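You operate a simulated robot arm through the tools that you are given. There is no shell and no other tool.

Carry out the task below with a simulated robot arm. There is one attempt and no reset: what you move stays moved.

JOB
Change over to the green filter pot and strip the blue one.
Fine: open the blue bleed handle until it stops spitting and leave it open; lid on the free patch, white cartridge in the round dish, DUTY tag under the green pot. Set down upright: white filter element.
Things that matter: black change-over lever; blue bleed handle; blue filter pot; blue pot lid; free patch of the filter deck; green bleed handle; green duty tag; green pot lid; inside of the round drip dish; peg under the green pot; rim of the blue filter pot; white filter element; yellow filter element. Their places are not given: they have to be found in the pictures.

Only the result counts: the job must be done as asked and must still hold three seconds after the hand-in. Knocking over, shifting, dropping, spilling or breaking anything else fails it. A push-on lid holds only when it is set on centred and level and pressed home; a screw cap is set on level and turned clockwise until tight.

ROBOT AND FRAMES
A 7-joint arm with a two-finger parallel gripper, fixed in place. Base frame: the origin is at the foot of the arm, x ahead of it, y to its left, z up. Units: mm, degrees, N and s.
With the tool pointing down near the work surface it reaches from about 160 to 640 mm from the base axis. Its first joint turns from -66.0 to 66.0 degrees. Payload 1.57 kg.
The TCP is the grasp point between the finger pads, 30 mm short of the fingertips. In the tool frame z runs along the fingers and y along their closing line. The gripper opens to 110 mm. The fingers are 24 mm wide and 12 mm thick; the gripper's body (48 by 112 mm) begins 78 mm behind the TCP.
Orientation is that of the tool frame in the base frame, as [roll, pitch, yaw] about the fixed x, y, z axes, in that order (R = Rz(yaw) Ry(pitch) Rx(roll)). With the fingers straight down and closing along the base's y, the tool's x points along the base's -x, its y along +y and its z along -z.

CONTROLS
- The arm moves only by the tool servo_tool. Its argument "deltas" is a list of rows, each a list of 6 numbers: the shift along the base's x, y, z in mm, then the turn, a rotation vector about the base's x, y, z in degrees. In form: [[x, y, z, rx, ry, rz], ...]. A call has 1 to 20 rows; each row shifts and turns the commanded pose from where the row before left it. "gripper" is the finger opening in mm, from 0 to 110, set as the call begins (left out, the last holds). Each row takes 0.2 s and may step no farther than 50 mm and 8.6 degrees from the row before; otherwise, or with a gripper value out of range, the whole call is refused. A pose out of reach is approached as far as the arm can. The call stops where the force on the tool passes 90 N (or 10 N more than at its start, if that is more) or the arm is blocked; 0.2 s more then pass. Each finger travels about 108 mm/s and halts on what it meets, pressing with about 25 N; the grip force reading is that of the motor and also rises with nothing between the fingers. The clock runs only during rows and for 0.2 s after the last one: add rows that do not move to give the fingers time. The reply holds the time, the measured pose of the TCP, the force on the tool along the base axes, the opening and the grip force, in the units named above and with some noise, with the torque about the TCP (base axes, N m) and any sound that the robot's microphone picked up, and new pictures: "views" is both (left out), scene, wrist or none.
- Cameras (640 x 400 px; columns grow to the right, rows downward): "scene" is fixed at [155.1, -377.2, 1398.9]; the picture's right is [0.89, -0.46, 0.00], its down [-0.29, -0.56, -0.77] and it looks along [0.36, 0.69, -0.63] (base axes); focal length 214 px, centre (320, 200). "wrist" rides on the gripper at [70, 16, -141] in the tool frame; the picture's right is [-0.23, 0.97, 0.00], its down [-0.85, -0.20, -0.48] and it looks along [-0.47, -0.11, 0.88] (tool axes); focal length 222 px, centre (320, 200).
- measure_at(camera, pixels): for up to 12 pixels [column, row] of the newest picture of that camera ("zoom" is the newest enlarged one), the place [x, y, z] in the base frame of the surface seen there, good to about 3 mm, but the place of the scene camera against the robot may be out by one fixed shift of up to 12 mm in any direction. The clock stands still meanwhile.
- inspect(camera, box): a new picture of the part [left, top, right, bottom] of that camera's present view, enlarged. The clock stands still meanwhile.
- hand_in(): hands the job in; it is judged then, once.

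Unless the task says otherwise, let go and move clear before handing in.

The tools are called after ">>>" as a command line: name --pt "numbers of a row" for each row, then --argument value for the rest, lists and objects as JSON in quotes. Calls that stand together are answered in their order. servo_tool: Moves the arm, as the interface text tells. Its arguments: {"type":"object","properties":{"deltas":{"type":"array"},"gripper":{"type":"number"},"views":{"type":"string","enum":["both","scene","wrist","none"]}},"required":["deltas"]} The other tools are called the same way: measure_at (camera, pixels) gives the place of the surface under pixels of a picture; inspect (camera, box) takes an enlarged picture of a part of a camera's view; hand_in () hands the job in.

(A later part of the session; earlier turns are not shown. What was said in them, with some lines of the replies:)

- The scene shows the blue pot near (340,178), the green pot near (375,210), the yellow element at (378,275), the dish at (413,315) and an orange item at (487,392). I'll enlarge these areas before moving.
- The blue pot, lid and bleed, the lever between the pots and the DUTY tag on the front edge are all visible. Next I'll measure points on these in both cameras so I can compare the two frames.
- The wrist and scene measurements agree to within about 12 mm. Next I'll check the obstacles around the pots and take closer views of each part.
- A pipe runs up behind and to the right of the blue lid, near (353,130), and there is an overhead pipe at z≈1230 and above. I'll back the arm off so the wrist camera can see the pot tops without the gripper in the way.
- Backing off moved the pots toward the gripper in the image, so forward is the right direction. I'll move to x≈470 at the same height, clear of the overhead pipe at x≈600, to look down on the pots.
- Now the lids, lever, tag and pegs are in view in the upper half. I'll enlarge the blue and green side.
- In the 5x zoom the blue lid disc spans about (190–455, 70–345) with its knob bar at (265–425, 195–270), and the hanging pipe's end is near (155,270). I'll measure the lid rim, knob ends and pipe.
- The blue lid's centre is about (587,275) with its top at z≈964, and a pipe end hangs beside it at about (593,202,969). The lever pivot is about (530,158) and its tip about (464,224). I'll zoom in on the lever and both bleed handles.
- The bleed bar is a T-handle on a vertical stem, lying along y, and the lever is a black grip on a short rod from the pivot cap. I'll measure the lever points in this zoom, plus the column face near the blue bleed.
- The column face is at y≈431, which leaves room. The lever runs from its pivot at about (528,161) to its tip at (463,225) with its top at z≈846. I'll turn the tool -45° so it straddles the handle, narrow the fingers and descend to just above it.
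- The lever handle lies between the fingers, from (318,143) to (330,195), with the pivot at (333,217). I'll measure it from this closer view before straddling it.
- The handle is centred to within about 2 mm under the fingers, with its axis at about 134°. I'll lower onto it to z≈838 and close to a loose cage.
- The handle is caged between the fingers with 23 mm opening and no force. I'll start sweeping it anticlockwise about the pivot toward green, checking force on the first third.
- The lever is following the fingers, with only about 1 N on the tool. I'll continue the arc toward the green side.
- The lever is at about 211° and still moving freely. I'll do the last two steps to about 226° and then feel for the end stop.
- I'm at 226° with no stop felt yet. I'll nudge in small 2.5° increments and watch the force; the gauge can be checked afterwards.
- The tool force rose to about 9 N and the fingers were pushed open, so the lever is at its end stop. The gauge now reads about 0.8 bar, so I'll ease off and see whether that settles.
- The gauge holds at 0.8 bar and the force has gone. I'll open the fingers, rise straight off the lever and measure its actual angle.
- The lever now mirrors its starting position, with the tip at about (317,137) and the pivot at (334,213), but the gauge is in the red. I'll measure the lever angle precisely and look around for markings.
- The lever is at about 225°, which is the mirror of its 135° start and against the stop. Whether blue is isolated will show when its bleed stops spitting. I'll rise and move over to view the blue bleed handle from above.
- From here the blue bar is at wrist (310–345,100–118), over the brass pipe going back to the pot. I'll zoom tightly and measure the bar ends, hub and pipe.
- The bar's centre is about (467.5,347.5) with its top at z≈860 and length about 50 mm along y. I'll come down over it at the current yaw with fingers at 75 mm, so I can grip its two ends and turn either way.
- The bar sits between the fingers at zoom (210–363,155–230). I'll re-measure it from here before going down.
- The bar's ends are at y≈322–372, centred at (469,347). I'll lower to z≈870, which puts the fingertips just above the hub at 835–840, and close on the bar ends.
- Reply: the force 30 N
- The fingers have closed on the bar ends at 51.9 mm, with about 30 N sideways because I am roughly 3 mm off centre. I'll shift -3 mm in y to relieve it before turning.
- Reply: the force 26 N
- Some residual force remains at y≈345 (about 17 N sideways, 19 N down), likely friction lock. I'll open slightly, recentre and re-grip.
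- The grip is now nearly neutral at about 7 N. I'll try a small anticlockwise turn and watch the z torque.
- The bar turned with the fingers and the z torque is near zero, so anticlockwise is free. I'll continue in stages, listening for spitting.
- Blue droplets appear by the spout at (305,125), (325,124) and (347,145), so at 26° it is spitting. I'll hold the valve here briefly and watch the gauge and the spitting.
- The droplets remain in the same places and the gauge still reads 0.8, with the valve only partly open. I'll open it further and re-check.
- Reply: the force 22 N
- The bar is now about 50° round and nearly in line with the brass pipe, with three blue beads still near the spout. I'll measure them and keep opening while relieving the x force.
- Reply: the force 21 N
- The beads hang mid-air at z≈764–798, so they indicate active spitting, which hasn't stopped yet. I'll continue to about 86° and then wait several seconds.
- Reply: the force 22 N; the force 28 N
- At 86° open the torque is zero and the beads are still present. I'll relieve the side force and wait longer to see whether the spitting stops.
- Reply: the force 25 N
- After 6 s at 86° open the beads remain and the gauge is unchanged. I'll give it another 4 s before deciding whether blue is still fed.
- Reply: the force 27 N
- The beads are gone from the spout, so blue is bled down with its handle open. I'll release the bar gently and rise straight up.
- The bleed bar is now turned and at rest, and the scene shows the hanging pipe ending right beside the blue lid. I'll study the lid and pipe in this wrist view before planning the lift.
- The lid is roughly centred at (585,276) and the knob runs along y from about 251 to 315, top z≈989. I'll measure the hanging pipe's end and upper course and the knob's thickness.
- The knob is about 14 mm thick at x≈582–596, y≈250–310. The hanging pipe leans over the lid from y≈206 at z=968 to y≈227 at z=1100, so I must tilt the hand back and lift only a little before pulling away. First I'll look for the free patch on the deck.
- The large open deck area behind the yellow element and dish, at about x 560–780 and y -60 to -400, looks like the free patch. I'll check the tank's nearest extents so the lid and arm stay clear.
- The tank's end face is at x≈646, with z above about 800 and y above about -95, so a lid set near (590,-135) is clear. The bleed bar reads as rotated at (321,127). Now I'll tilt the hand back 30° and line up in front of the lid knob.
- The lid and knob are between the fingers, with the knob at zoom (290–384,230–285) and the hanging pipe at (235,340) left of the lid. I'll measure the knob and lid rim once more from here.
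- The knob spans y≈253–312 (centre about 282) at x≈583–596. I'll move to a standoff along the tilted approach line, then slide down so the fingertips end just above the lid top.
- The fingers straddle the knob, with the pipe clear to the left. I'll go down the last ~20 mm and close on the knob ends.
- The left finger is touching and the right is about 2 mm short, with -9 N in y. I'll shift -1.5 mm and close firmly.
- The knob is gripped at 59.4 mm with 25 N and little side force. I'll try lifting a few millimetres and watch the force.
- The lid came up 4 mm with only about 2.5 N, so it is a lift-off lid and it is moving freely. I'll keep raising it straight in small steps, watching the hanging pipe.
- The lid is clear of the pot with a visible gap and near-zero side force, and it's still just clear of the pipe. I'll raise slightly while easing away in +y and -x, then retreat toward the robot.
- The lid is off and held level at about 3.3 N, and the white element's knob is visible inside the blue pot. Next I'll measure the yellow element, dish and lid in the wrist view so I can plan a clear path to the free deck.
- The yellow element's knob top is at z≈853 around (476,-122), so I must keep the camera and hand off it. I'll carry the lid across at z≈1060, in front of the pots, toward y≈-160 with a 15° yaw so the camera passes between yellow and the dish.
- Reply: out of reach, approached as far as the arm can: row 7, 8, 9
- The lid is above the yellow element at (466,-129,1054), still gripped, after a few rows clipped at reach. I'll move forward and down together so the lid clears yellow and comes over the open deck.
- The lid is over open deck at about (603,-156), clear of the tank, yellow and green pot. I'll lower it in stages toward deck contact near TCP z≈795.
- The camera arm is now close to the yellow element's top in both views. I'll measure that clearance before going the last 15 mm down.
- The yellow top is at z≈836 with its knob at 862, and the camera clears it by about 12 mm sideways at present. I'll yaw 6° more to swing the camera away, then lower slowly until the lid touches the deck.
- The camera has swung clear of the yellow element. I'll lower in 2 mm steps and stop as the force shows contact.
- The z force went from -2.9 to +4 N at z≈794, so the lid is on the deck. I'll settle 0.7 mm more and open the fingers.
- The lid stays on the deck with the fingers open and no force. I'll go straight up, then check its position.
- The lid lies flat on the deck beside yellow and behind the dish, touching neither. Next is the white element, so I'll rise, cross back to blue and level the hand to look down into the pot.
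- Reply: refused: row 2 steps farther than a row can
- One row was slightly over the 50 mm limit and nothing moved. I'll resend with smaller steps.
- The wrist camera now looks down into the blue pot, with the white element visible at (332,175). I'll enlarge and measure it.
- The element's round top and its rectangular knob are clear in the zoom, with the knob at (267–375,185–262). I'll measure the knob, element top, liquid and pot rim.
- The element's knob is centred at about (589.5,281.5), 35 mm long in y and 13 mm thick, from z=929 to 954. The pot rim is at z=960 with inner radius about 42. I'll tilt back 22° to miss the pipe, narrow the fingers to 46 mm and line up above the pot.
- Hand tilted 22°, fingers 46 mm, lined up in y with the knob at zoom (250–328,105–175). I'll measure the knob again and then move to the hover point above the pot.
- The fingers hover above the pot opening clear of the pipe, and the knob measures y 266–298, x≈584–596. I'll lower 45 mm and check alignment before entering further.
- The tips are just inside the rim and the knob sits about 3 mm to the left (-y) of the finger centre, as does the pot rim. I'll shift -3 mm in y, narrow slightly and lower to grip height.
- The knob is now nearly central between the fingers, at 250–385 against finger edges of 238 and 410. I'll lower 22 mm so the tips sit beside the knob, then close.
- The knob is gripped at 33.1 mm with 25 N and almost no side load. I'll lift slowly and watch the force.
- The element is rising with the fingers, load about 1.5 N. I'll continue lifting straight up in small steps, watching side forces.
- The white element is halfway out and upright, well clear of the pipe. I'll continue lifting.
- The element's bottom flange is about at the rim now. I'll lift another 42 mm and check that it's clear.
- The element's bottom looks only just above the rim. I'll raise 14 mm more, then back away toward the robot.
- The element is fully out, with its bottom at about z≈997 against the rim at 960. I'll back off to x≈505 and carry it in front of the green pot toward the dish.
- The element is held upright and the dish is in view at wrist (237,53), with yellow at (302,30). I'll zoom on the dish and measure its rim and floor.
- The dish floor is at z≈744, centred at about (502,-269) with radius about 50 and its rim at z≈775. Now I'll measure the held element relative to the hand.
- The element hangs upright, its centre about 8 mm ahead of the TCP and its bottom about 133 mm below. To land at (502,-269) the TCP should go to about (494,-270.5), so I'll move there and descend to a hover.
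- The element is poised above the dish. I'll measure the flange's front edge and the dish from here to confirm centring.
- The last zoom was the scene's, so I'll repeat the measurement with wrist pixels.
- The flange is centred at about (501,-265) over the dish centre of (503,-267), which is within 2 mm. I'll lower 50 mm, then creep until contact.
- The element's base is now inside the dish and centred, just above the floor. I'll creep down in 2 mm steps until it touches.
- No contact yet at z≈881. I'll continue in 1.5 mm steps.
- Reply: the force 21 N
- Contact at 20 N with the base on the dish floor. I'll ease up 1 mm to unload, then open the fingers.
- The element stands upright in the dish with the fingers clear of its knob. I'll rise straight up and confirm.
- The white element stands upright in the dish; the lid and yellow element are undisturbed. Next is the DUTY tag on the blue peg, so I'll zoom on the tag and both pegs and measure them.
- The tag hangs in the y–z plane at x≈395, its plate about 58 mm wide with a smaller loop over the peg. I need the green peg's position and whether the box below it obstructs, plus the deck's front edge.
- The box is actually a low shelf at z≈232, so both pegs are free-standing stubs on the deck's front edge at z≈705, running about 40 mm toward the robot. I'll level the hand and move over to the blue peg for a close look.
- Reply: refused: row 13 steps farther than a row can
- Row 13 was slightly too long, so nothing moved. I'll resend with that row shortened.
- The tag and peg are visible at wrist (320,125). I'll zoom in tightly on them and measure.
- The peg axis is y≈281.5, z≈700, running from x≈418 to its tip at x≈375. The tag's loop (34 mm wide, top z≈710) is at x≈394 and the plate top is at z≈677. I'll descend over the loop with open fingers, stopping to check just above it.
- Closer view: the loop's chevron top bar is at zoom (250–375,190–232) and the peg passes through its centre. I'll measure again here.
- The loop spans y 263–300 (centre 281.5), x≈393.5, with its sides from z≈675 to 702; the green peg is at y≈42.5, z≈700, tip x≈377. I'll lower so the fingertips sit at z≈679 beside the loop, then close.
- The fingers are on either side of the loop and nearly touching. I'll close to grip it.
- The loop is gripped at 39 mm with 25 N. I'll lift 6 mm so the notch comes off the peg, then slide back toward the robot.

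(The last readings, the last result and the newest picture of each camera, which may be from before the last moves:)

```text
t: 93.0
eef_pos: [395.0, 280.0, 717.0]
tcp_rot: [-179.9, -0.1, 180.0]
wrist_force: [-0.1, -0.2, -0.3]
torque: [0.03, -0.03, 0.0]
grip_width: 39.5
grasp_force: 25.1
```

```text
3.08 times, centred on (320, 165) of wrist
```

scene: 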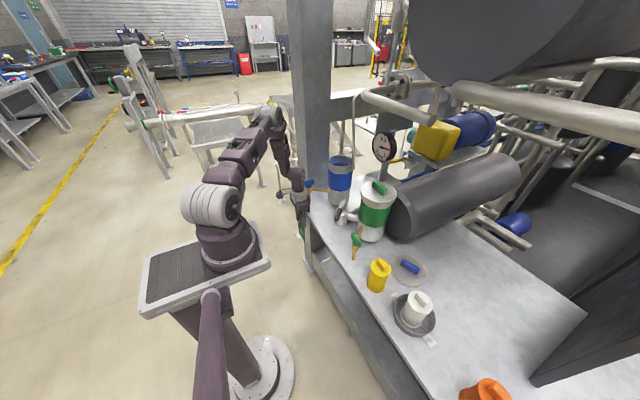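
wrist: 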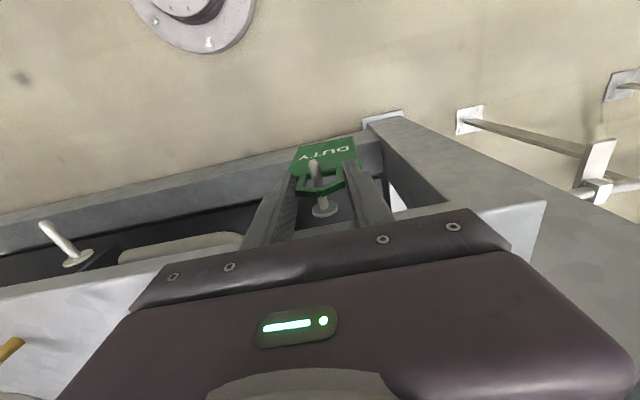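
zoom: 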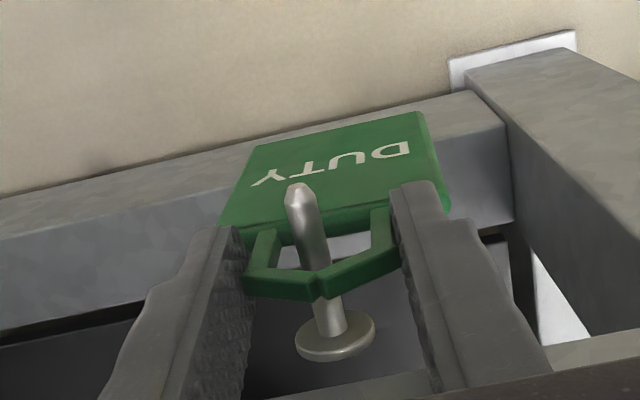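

The loop has lifted free of the peg, force near zero. I'll slide it back 45 mm off the peg.

>>> servo_tool --pt "-8 0 0 0 0 0" --pt "-12 0 0 0 0 0" --pt "-15 0 0 0 0 0" --pt "-15 0 0 0 0 0" --pt "0 0 0 0 0 0"

>>> inspect --camera "wrist" --box '[240, 100, 400, 230]'

>>> inspect --camera "scene" --box '[270, 190, 334, 250]'

```text
t: 94.2
eef_pos: [345.6, 281.9, 716.3]
tcp_rot: [179.9, 0.0, 179.9]
wrist_force: [-1.1, 0.4, -0.3]
torque: [0.01, 0.02, 0.0]
grip_width: 39.1
grasp_force: 25.1
```

scene: 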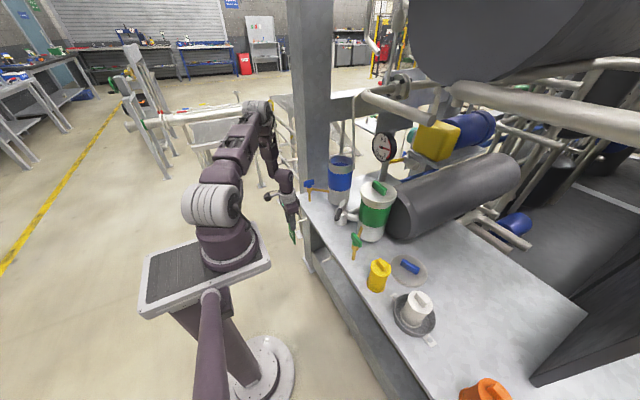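
wrist: 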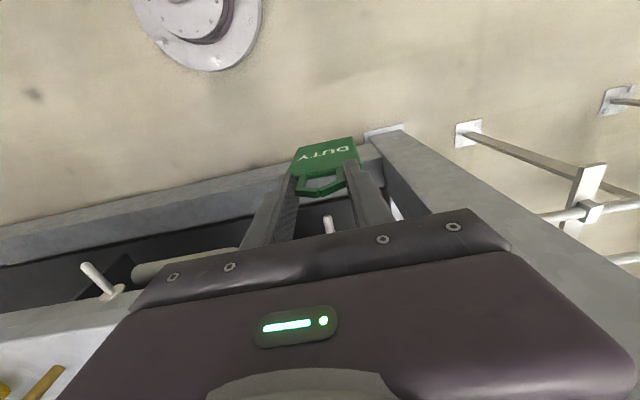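

```text
3.08 times, centred on (320, 165) of wrist
```

zoom: 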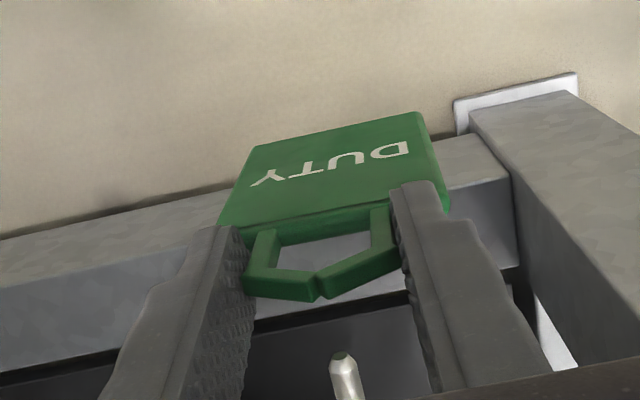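

```text
6.67 times, centred on (302, 220) of scene
```

zoom: 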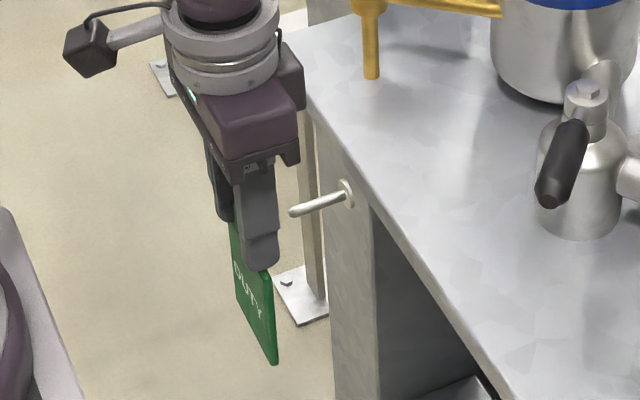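

The tag is off the blue peg and held securely. I'll carry it across at x≈345 to just in front of the green peg and re-measure.

>>> servo_tool --pt "0 -40 0 0 0 0" --pt "0 -40 0 0 0 0" --pt "0 -40 0 0 0 0" --pt "0 -40 0 0 0 0" --pt "0 -40 0 0 0 0" --pt "0 -38.5 0 0 0 0" --pt "0 0 0 0 0 0"

>>> inspect --camera "wrist" --box '[240, 110, 400, 230]'

>>> inspect --camera "scene" --box '[300, 220, 364, 280]'

```text
t: 95.8
eef_pos: [343.8, 43.1, 715.9]
tcp_rot: [-180.0, 0.0, -180.0]
wrist_force: [-0.8, -0.4, 0.3]
torque: [0.04, -0.01, 0.01]
grip_width: 39.2
grasp_force: 25.1
```

scene: 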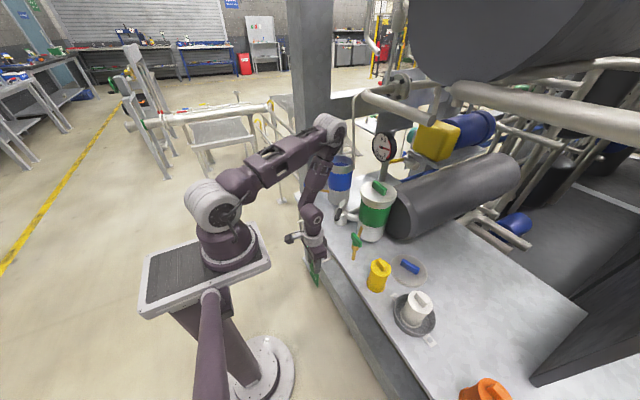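
wrist: 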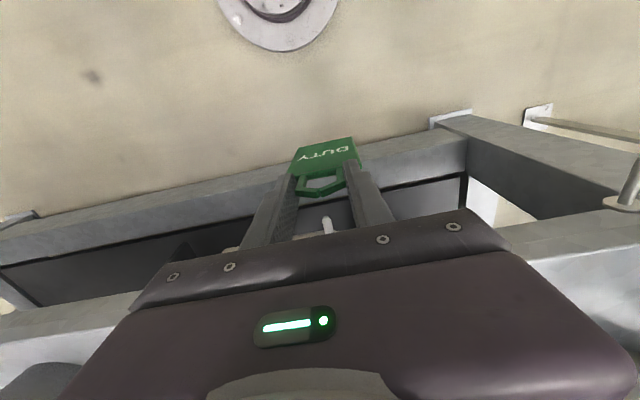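

```text
3.33 times, centred on (320, 170) of wrist
```

zoom: 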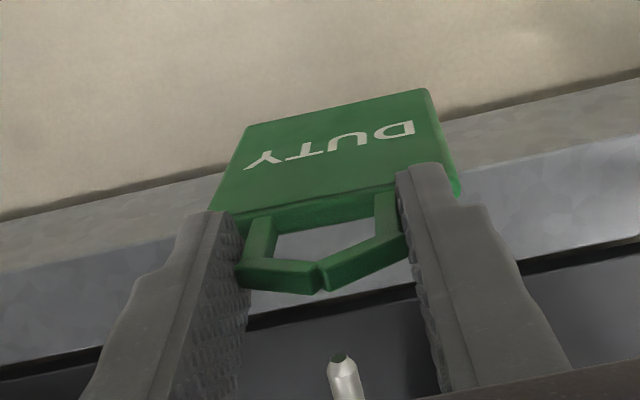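

```text
6.67 times, centred on (332, 250) of scene
```

zoom: 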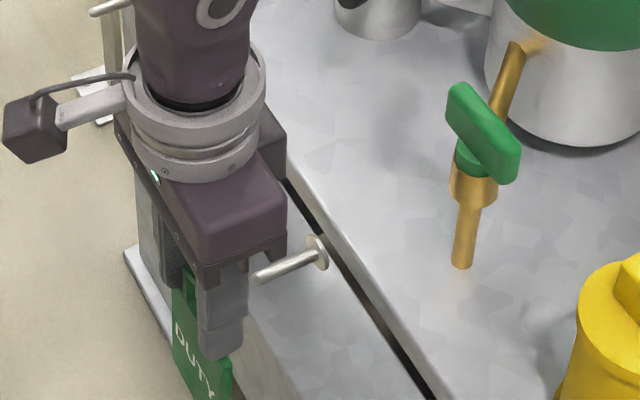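

The green peg tip at wrist (326,217) sits almost exactly where the blue peg's tip did at the same standoff. I'll measure it once more before inserting.

>>> measure_at --camera "wrist" --pixels '[[325, 217], [326, 220], [327, 224], [328, 228], [319, 195], [300, 195], [340, 190], [320, 182], [303, 188], [336, 183]]'

```text
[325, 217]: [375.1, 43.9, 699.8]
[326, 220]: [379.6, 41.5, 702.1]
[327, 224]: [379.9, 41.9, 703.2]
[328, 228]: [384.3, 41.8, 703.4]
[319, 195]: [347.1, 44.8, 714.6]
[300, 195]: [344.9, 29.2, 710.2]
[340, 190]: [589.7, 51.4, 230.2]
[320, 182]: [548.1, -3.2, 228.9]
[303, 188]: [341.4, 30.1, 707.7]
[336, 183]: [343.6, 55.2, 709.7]
```

The green peg axis is y≈41.9 with its top at z≈703, and the loop opening is centred at about y≈43, spanning z≈684–709. I'll shift -1 mm and slide forward, checking part-way.

>>> servo_tool --pt "8 -1 0 0 0 0" --pt "10 0 0 0 0 0" --pt "10 0 0 0 0 0" --pt "0 0 0 0 0 0"

>>> inspect --camera "wrist" --box '[240, 110, 400, 230]'

```text
t: 96.8
eef_pos: [373.0, 42.2, 717.4]
tcp_rot: [180.0, 0.0, 179.9]
wrist_force: [0.0, -0.1, 0.7]
torque: [0.01, -0.01, 0.0]
grip_width: 39.1
grasp_force: 25.3
```

scene: 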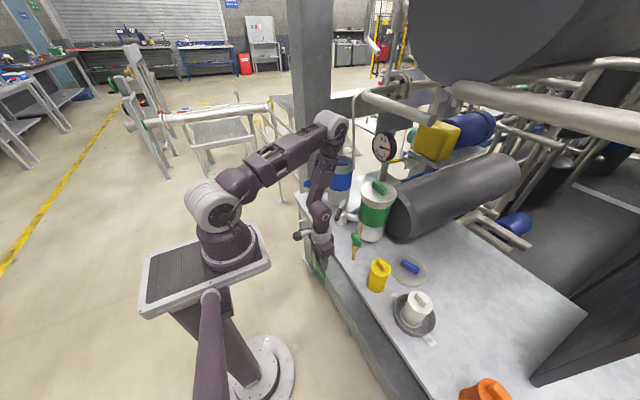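
wrist: 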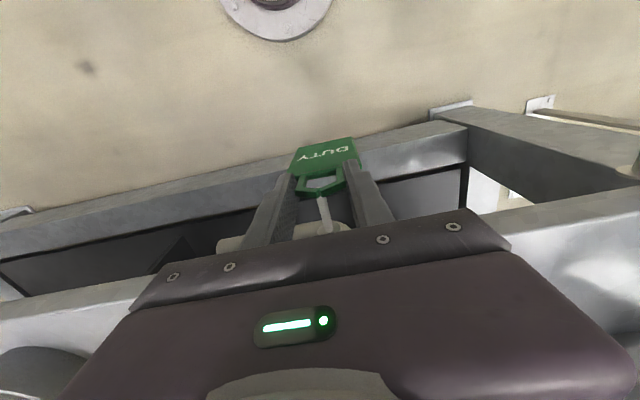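

```text
3.33 times, centred on (320, 170) of wrist
```

zoom: 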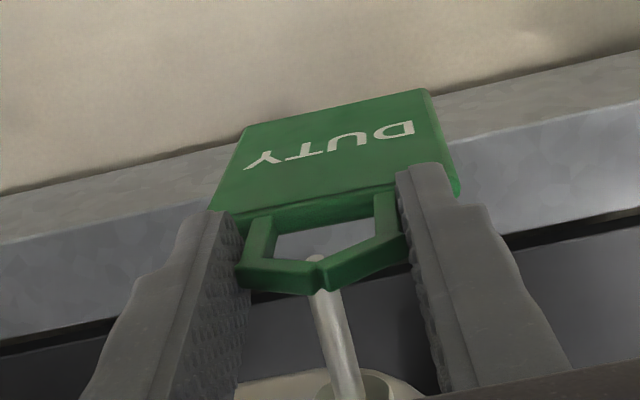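

The peg tip is entering the loop just below the notch, with no force. I'll slide the remaining 22 mm on.

>>> servo_tool --pt "7 0 0 0 0 0" --pt "8 0 0 0 0 0" --pt "7 0 0 0 0 0" --pt "0 0 0 0 0 0" --views "wrist"

>>> inspect --camera "wrist" --box '[240, 110, 400, 230]'

>>> inspect --camera "scene" --box '[300, 220, 364, 290]'

```text
t: 97.8
eef_pos: [395.2, 42.4, 717.5]
tcp_rot: [-180.0, 0.0, -180.0]
wrist_force: [-0.3, 0.3, -0.7]
torque: [0.0, 0.01, 0.0]
grip_width: 39.1
grasp_force: 25.1
```

wrist: 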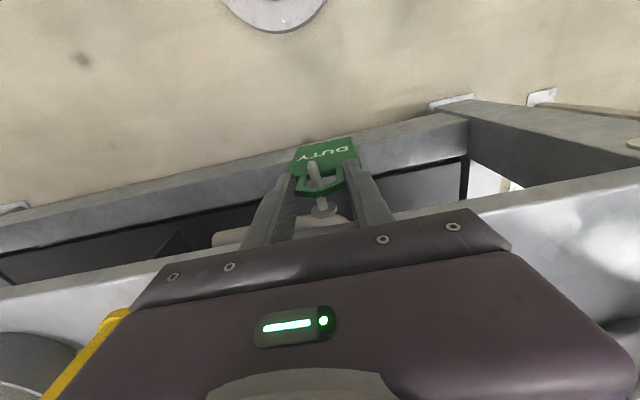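

```text
3.33 times, centred on (320, 170) of wrist
```

zoom: 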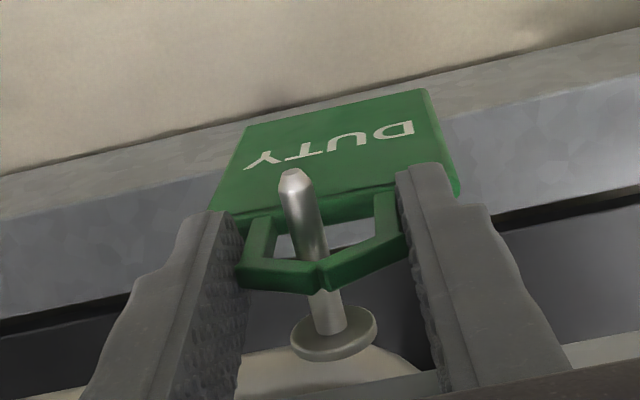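

```text
5.71 times, centred on (332, 255) of scene
```

zoom: 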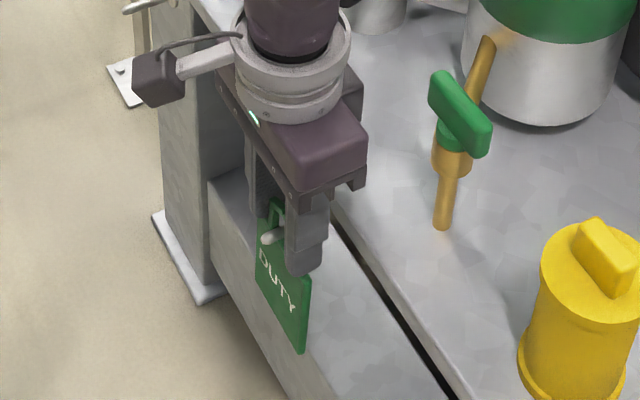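

The peg passes through the loop. I'll lower to seat the notch on the peg, watching for contact.

>>> servo_tool --pt "0 0 -2 0 0 0" --pt "0 0 -2 0 0 0" --pt "0 0 -2 0 0 0" --pt "0 0 0 0 0 0" --views "none"

>>> servo_tool --pt "0 0 -1 0 0 0" --pt "0 0 0 0 0 0" --views "wrist"

>>> inspect --camera "wrist" --box '[240, 110, 400, 230]'

```text
t: 98.8
eef_pos: [395.3, 42.4, 711.2]
tcp_rot: [-179.9, 0.0, 180.0]
wrist_force: [0.1, 0.6, -0.9]
torque: [0.01, 0.01, 0.0]
grip_width: 39.1
grasp_force: 24.9
```

```text
t: 99.4
eef_pos: [395.0, 41.4, 709.4]
tcp_rot: [180.0, 0.1, 179.9]
wrist_force: [0.4, -4.3, 7.5]
torque: [-0.07, -0.01, 0.02]
grip_width: 39.0
grasp_force: 24.7
```

wrist: 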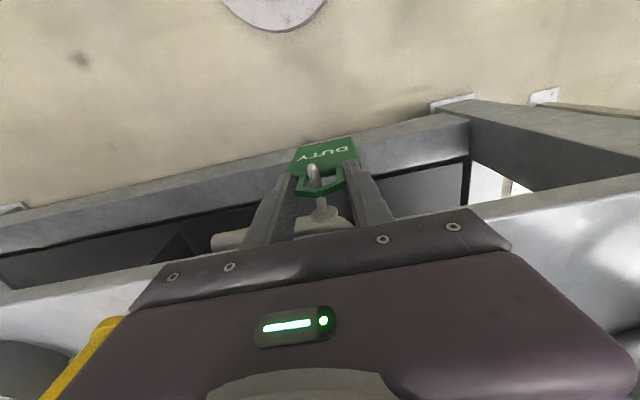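

```text
3.33 times, centred on (320, 170) of wrist
```

zoom: 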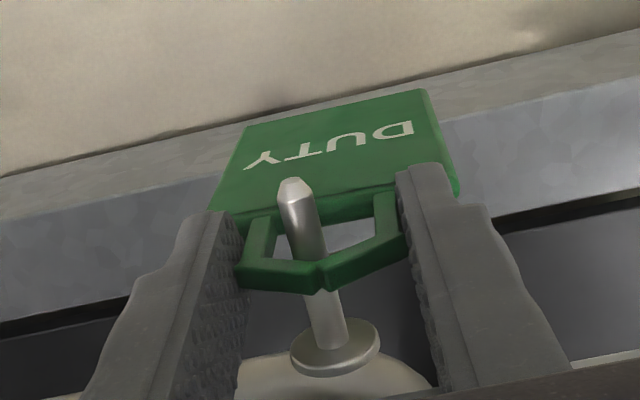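

The notch has contacted the peg (7.5 N up at z≈709, same as on the blue peg). I'll open the fingers slowly and check that the tag hangs.

>>> servo_tool --pt "0 0 0 0 0 0" --pt "0 0 0 0 0 0" --gripper 46 --views "none"

>>> servo_tool --pt "0 0 0 0 0 0" --pt "0 0 0 0 0 0" --gripper 60

>>> inspect --camera "wrist" --box '[240, 110, 400, 230]'

```text
t: 100.0
eef_pos: [395.8, 42.4, 710.4]
tcp_rot: [-179.9, 0.0, 179.9]
wrist_force: [-0.3, 0.5, 0.3]
torque: [0.0, -0.02, -0.01]
grip_width: 46.0
grasp_force: 0.1
```

```text
t: 100.6
eef_pos: [394.3, 41.8, 709.2]
tcp_rot: [180.0, 0.1, -179.9]
wrist_force: [0.6, -0.1, 0.8]
torque: [0.01, 0.02, 0.01]
grip_width: 59.6
grasp_force: 0.1
```

scene: 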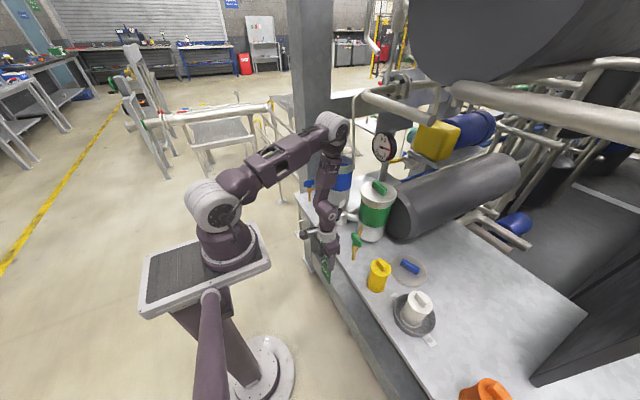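
wrist: 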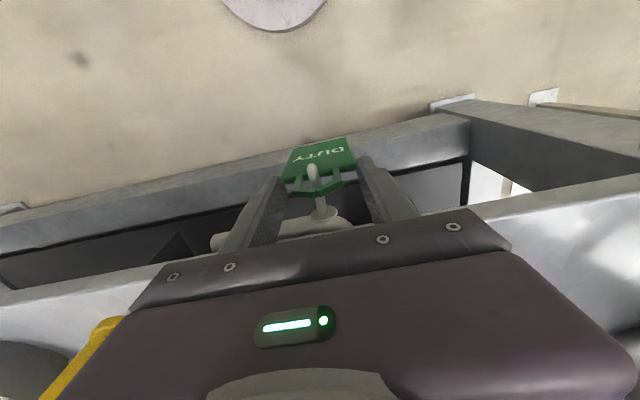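

```text
3.33 times, centred on (320, 170) of wrist
```

zoom: 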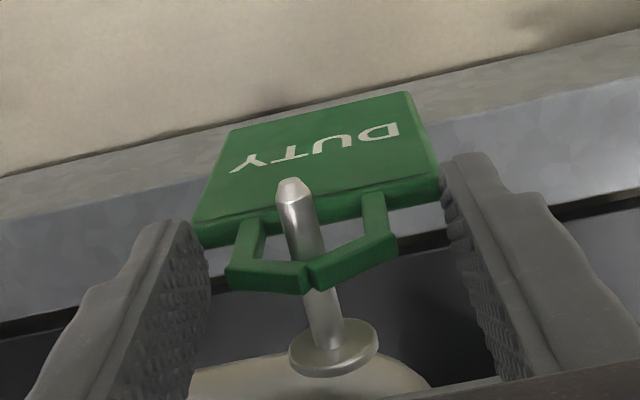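

The tag hangs free on the green peg with its notch seated. I'll rise straight up and clear, then inspect everything.

>>> servo_tool --pt "0 0 20 0 0 0" --pt "0 0 35 0 0 0" --pt "0 0 45 0 0 0" --pt "-15 0 45 0 0 0" --pt "-20 0 45 0 0 0" --pt "-20 0 45 0 0 0" --pt "0 0 45 0 0 0" --pt "0 0 45 0 0 0" --pt "0 0 0 0 0 0"

>>> inspect --camera "scene" --box '[290, 140, 410, 270]'

>>> inspect --camera "scene" --box '[300, 210, 380, 290]'

```text
t: 102.6
eef_pos: [341.2, 43.4, 1038.7]
tcp_rot: [-180.0, -0.1, 180.0]
wrist_force: [-0.7, -0.7, -0.1]
torque: [-0.01, 0.0, -0.02]
grip_width: 60.1
grasp_force: 0.1
```

scene: 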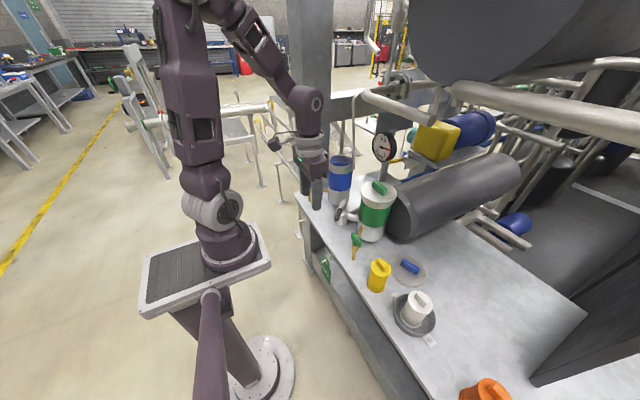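
wrist: 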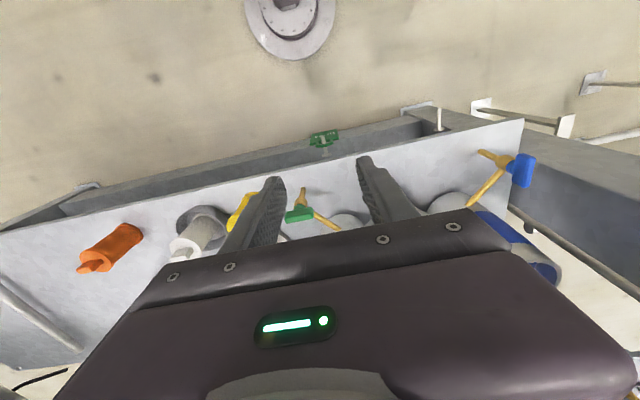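

```text
3.08 times, centred on (350, 205) of scene
```

zoom: 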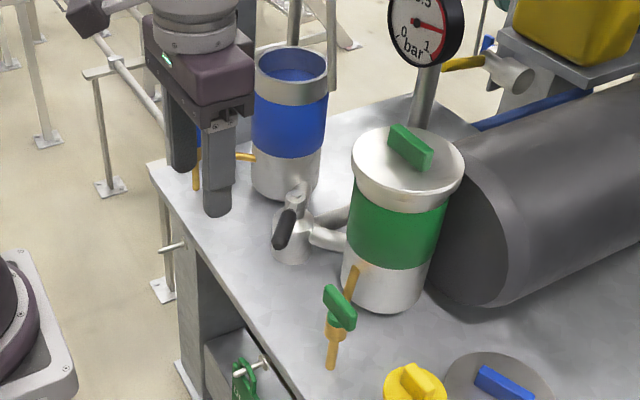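

```text
5.00 times, centred on (340, 250) of scene
```

zoom: 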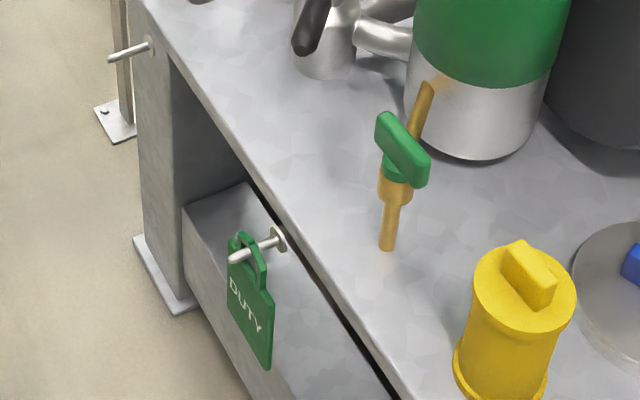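

The tag hangs on the green peg, the blue peg is empty, the blue pot is open, and the lid, white element and bleed are all in place. Before finishing I want to confirm the lever is hard against its green stop, so I'll go back above it and check.

>>> servo_tool --pt "30 15 0 0 0 7.5" --pt "35 15 0 0 0 7.5" --pt "35 15 0 0 0 7.5" --pt "35 15 0 0 0 7.5" --pt "0 7 -20 0 0 7.5" --pt "0 0 -40 0 0 7.5" --pt "0 0 -40 0 0 0" --pt "0 0 0 0 0 0" --gripper 50

>>> inspect --camera "wrist" --box '[250, 110, 410, 240]'

>>> inspect --camera "scene" --box '[350, 120, 414, 160]'

```text
t: 104.4
eef_pos: [476.5, 109.6, 934.8]
tcp_rot: [-180.0, 0.0, -135.0]
wrist_force: [0.2, -0.9, -0.5]
torque: [-0.02, 0.0, -0.01]
grip_width: 50.2
grasp_force: 0.0
```

scene: 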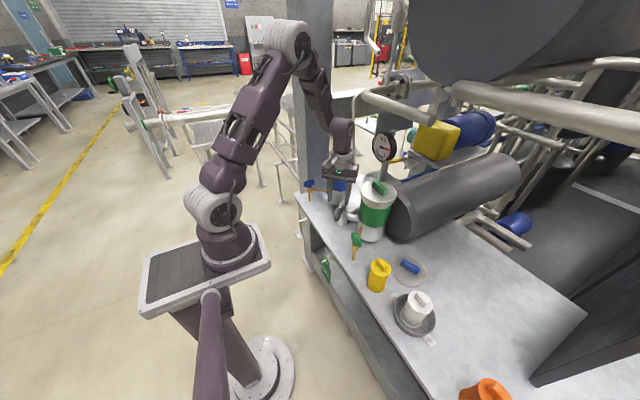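
wrist: 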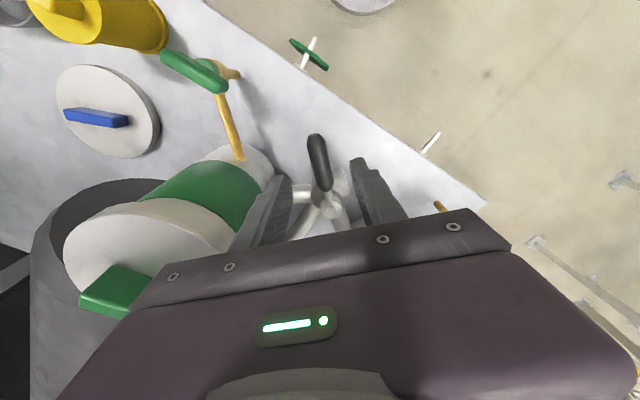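

```text
3.08 times, centred on (330, 175) of wrist
```

zoom: 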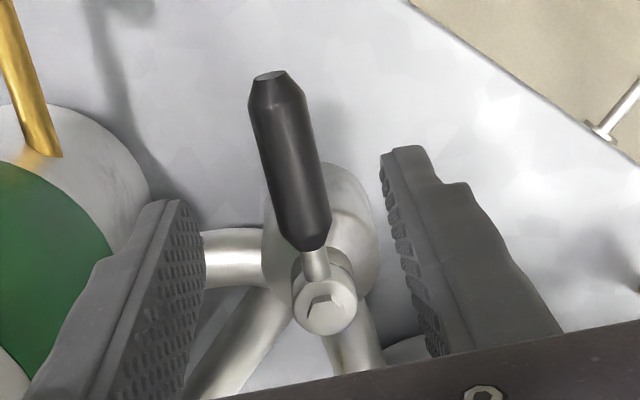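

```text
10.00 times, centred on (382, 140) of scene
```

zoom: 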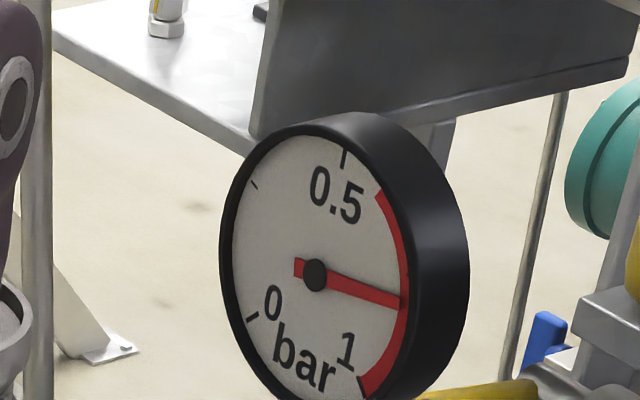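

Relative to the hand, the lever sits at the same angle here as it did in the mirror view at the start, so it has travelled about 90°. I'll cage it again and give a gentle push toward green to make sure it's on the stop.

>>> servo_tool --pt "0 0 -35 0 0 0" --pt "0 0 -35 0 0 0" --pt "0 0 -27 0 0 0" --pt "0 0 0 0 0 0" --views "none"

>>> servo_tool --pt "0 0 0 0 0 0" --pt "0 0 0 0 0 0" --gripper 28 --views "wrist"

>>> servo_tool --pt "1.4 -1.4 0 0 0 0" --pt "1.4 -1.4 0 0 0 0" --pt "1.0 -1.0 0 0 0 0" --pt "0 0 0 0 0 0" --views "wrist"

```text
t: 105.4
eef_pos: [475.4, 108.0, 836.7]
tcp_rot: [179.9, 0.0, -135.1]
wrist_force: [-0.8, -0.2, -1.2]
torque: [-0.02, -0.02, 0.0]
grip_width: 50.0
grasp_force: 0.1
```

```text
t: 106.0
eef_pos: [474.5, 108.5, 838.3]
tcp_rot: [179.9, 0.0, -134.9]
wrist_force: [0.6, 0.3, 0.2]
torque: [-0.01, 0.02, -0.01]
grip_width: 28.0
grasp_force: 0.1
```

wrist: 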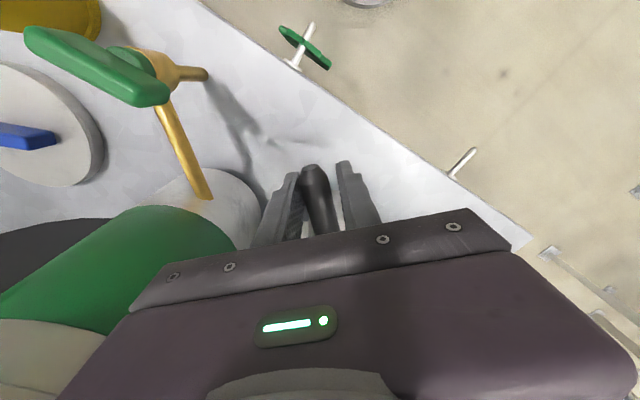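

```text
t: 107.0
eef_pos: [479.4, 105.8, 838.0]
tcp_rot: [180.0, -0.1, -135.0]
wrist_force: [-0.3, 0.3, 0.1]
torque: [-0.01, -0.04, 0.05]
grip_width: 28.4
grasp_force: 0.2
```

wrist: 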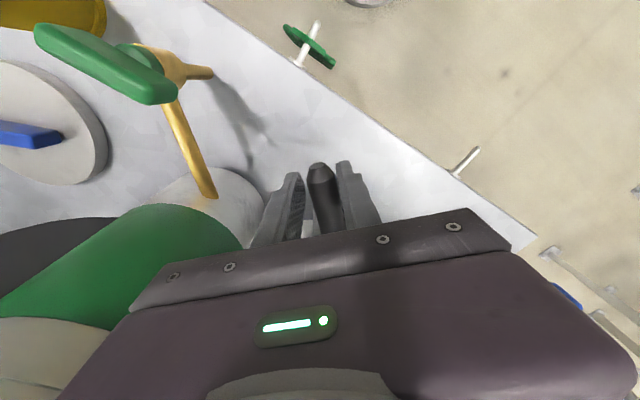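

The trailing finger is just at the handle with no force yet. I'll push 1–1.5 mm at a time until the force shows the stop.

>>> servo_tool --pt "0.9 -0.9 0 0 0 0" --pt "0.9 -0.9 0 0 0 0" --pt "0 0 0 0 0 0" --views "none"

>>> servo_tool --pt "0.7 -0.7 0 0 0 0" --pt "0.7 -0.7 0 0 0 0" --pt "0 0 0 0 0 0" --views "wrist"

>>> inspect --camera "scene" --box '[350, 120, 414, 160]'

```text
t: 107.8
eef_pos: [480.7, 104.0, 839.6]
tcp_rot: [180.0, 0.1, -135.0]
wrist_force: [-3.5, 3.3, 0.3]
torque: [0.0, 0.05, 0.05]
grip_width: 31.5
grasp_force: 1.5
```

```text
t: 108.6
eef_pos: [482.7, 103.0, 839.5]
tcp_rot: [-179.9, 0.0, -135.0]
wrist_force: [-3.4, 7.4, 0.1]
torque: [0.02, 0.01, -0.04]
grip_width: 34.1
grasp_force: 3.7
```

wrist: 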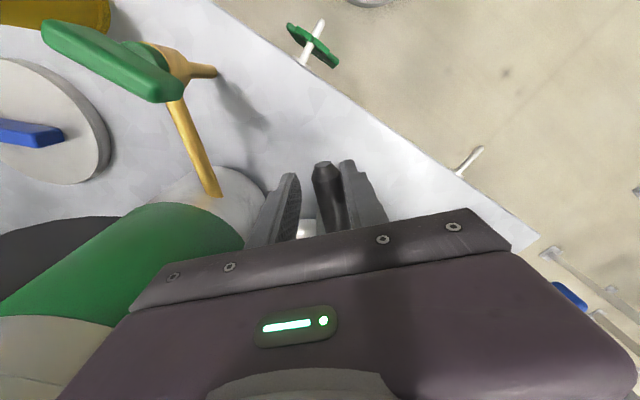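

```text
10.00 times, centred on (382, 140) of scene
```

zoom: 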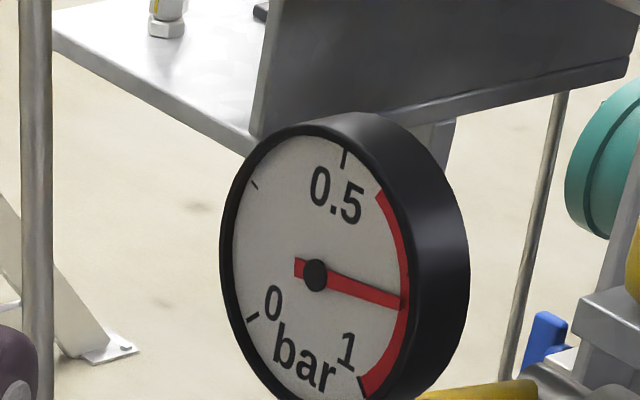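

The handle stays put while the finger is pushed open at about 8 N, against the 1–2 N it took to move it, so the lever is hard on its green stop. The gauge is steady. I'll open, back off slightly and rise clear.

>>> servo_tool --pt "0 0 0 0 0 0" --pt "-2 2 0 0 0 0" --pt "0 0 0 0 0 0" --gripper 50 --views "wrist"

>>> servo_tool --pt "0 0 25 0 0 0" --pt "0 0 40 0 0 0" --pt "0 0 45 0 0 0" --pt "-20 0 45 0 0 0" --pt "-35 0 30 0 0 -7.5" --pt "-40 0 20 0 0 -7.5" --pt "-35 0 10 0 0 -7.5" --pt "0 0 0 0 0 -7.5" --pt "0 0 0 0 0 -7.5" --pt "0 0 0 0 0 -7.5" --pt "0 0 0 0 0 0"

>>> inspect --camera "scene" --box '[290, 140, 410, 270]'

>>> inspect --camera "scene" --box '[350, 230, 500, 400]'

```text
t: 109.4
eef_pos: [479.4, 104.4, 838.1]
tcp_rot: [180.0, -0.1, -135.0]
wrist_force: [0.6, 0.2, -0.8]
torque: [0.01, 0.01, -0.02]
grip_width: 50.2
grasp_force: 0.2
```

wrist: 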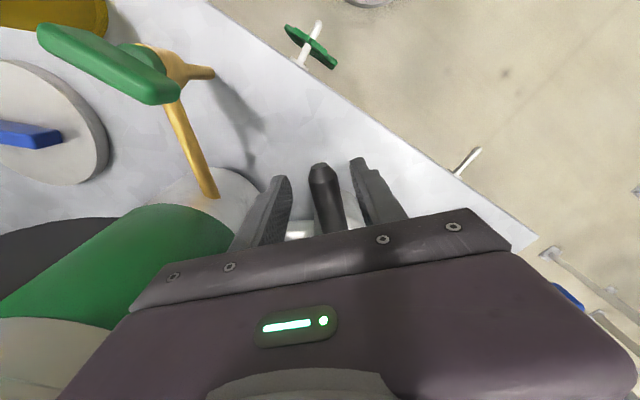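

```text
t: 111.8
eef_pos: [349.1, 104.3, 1052.4]
tcp_rot: [-180.0, -0.1, 179.8]
wrist_force: [0.4, -0.1, 0.2]
torque: [0.03, 0.0, -0.04]
grip_width: 50.0
grasp_force: 0.0
```

scene: 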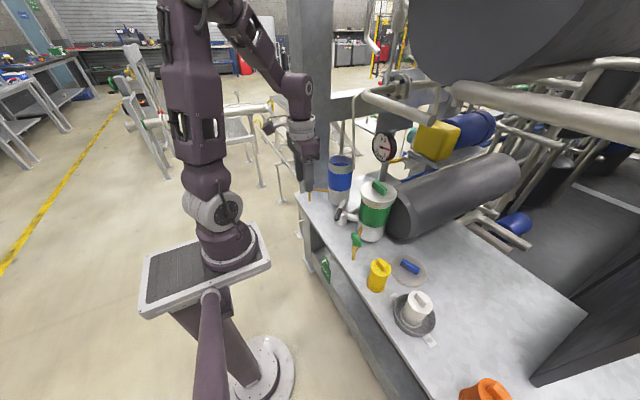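
wrist: 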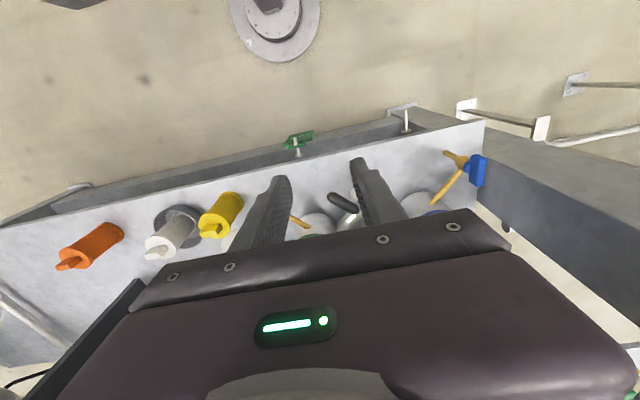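

```text
3.08 times, centred on (350, 205) of scene
```

zoom: 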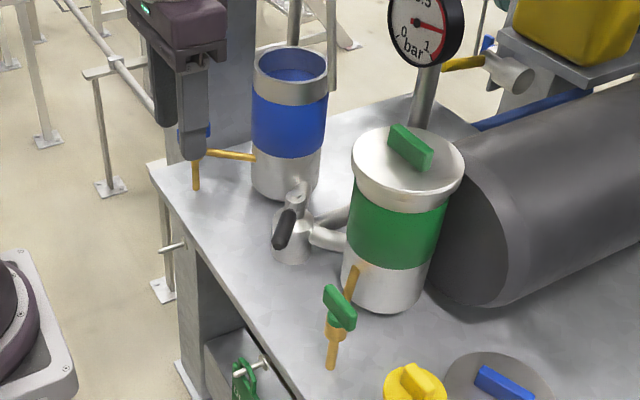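

```text
2.35 times, centred on (425, 315) of scene
```

zoom: 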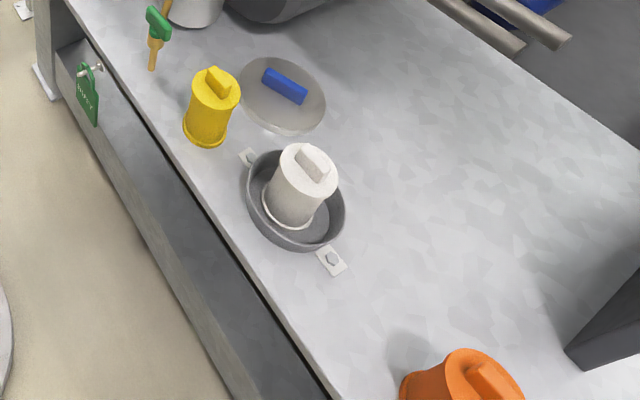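

The final views show everything in place:
- The lever is on its green stop, with the green pot and its bleed untouched.
- The blue bleed is left open and no longer spitting.
- The lid is flat on the open deck, and the white element is upright in the dish.
- The DUTY tag is on the green peg, and the yellow element has not moved.

One oddity is that the gauge has read about 0.8 bar, in the red, since the change-over, against about 0.3 bar at the start. The arm is clear, so I'm handing in.

>>> hand_in

```text
The job is handed in.
```

The blue pot is stripped and the green pot is now on duty, and I have handed the job in. I don't have the judge's result.

- **Change-over lever:** it is turned about 90° to the green side. I pushed it again at the end and it is hard against its stop.
- **Blue bleed handle:** it is open and left open. It spat for roughly 15 seconds, then stopped.
- **Blue lid:** it lies flat on the open deck behind the yellow element and the dish, touching neither. The free patch isn't marked, so I picked the clear area I could reach.
- **White element:** it stands upright in the middle of the round dish.
- **DUTY tag:** it hangs on the peg under the green pot.

The yellow element, the green lid and the green bleed were not touched.

**Gauge:** it read about 0.3 bar at the start and about 0.8 bar, in the red, at every check after the change-over. I couldn't tell why, and I left it because turning the lever back would have put pressure into the open blue pot. Someone should check the green pot's element.
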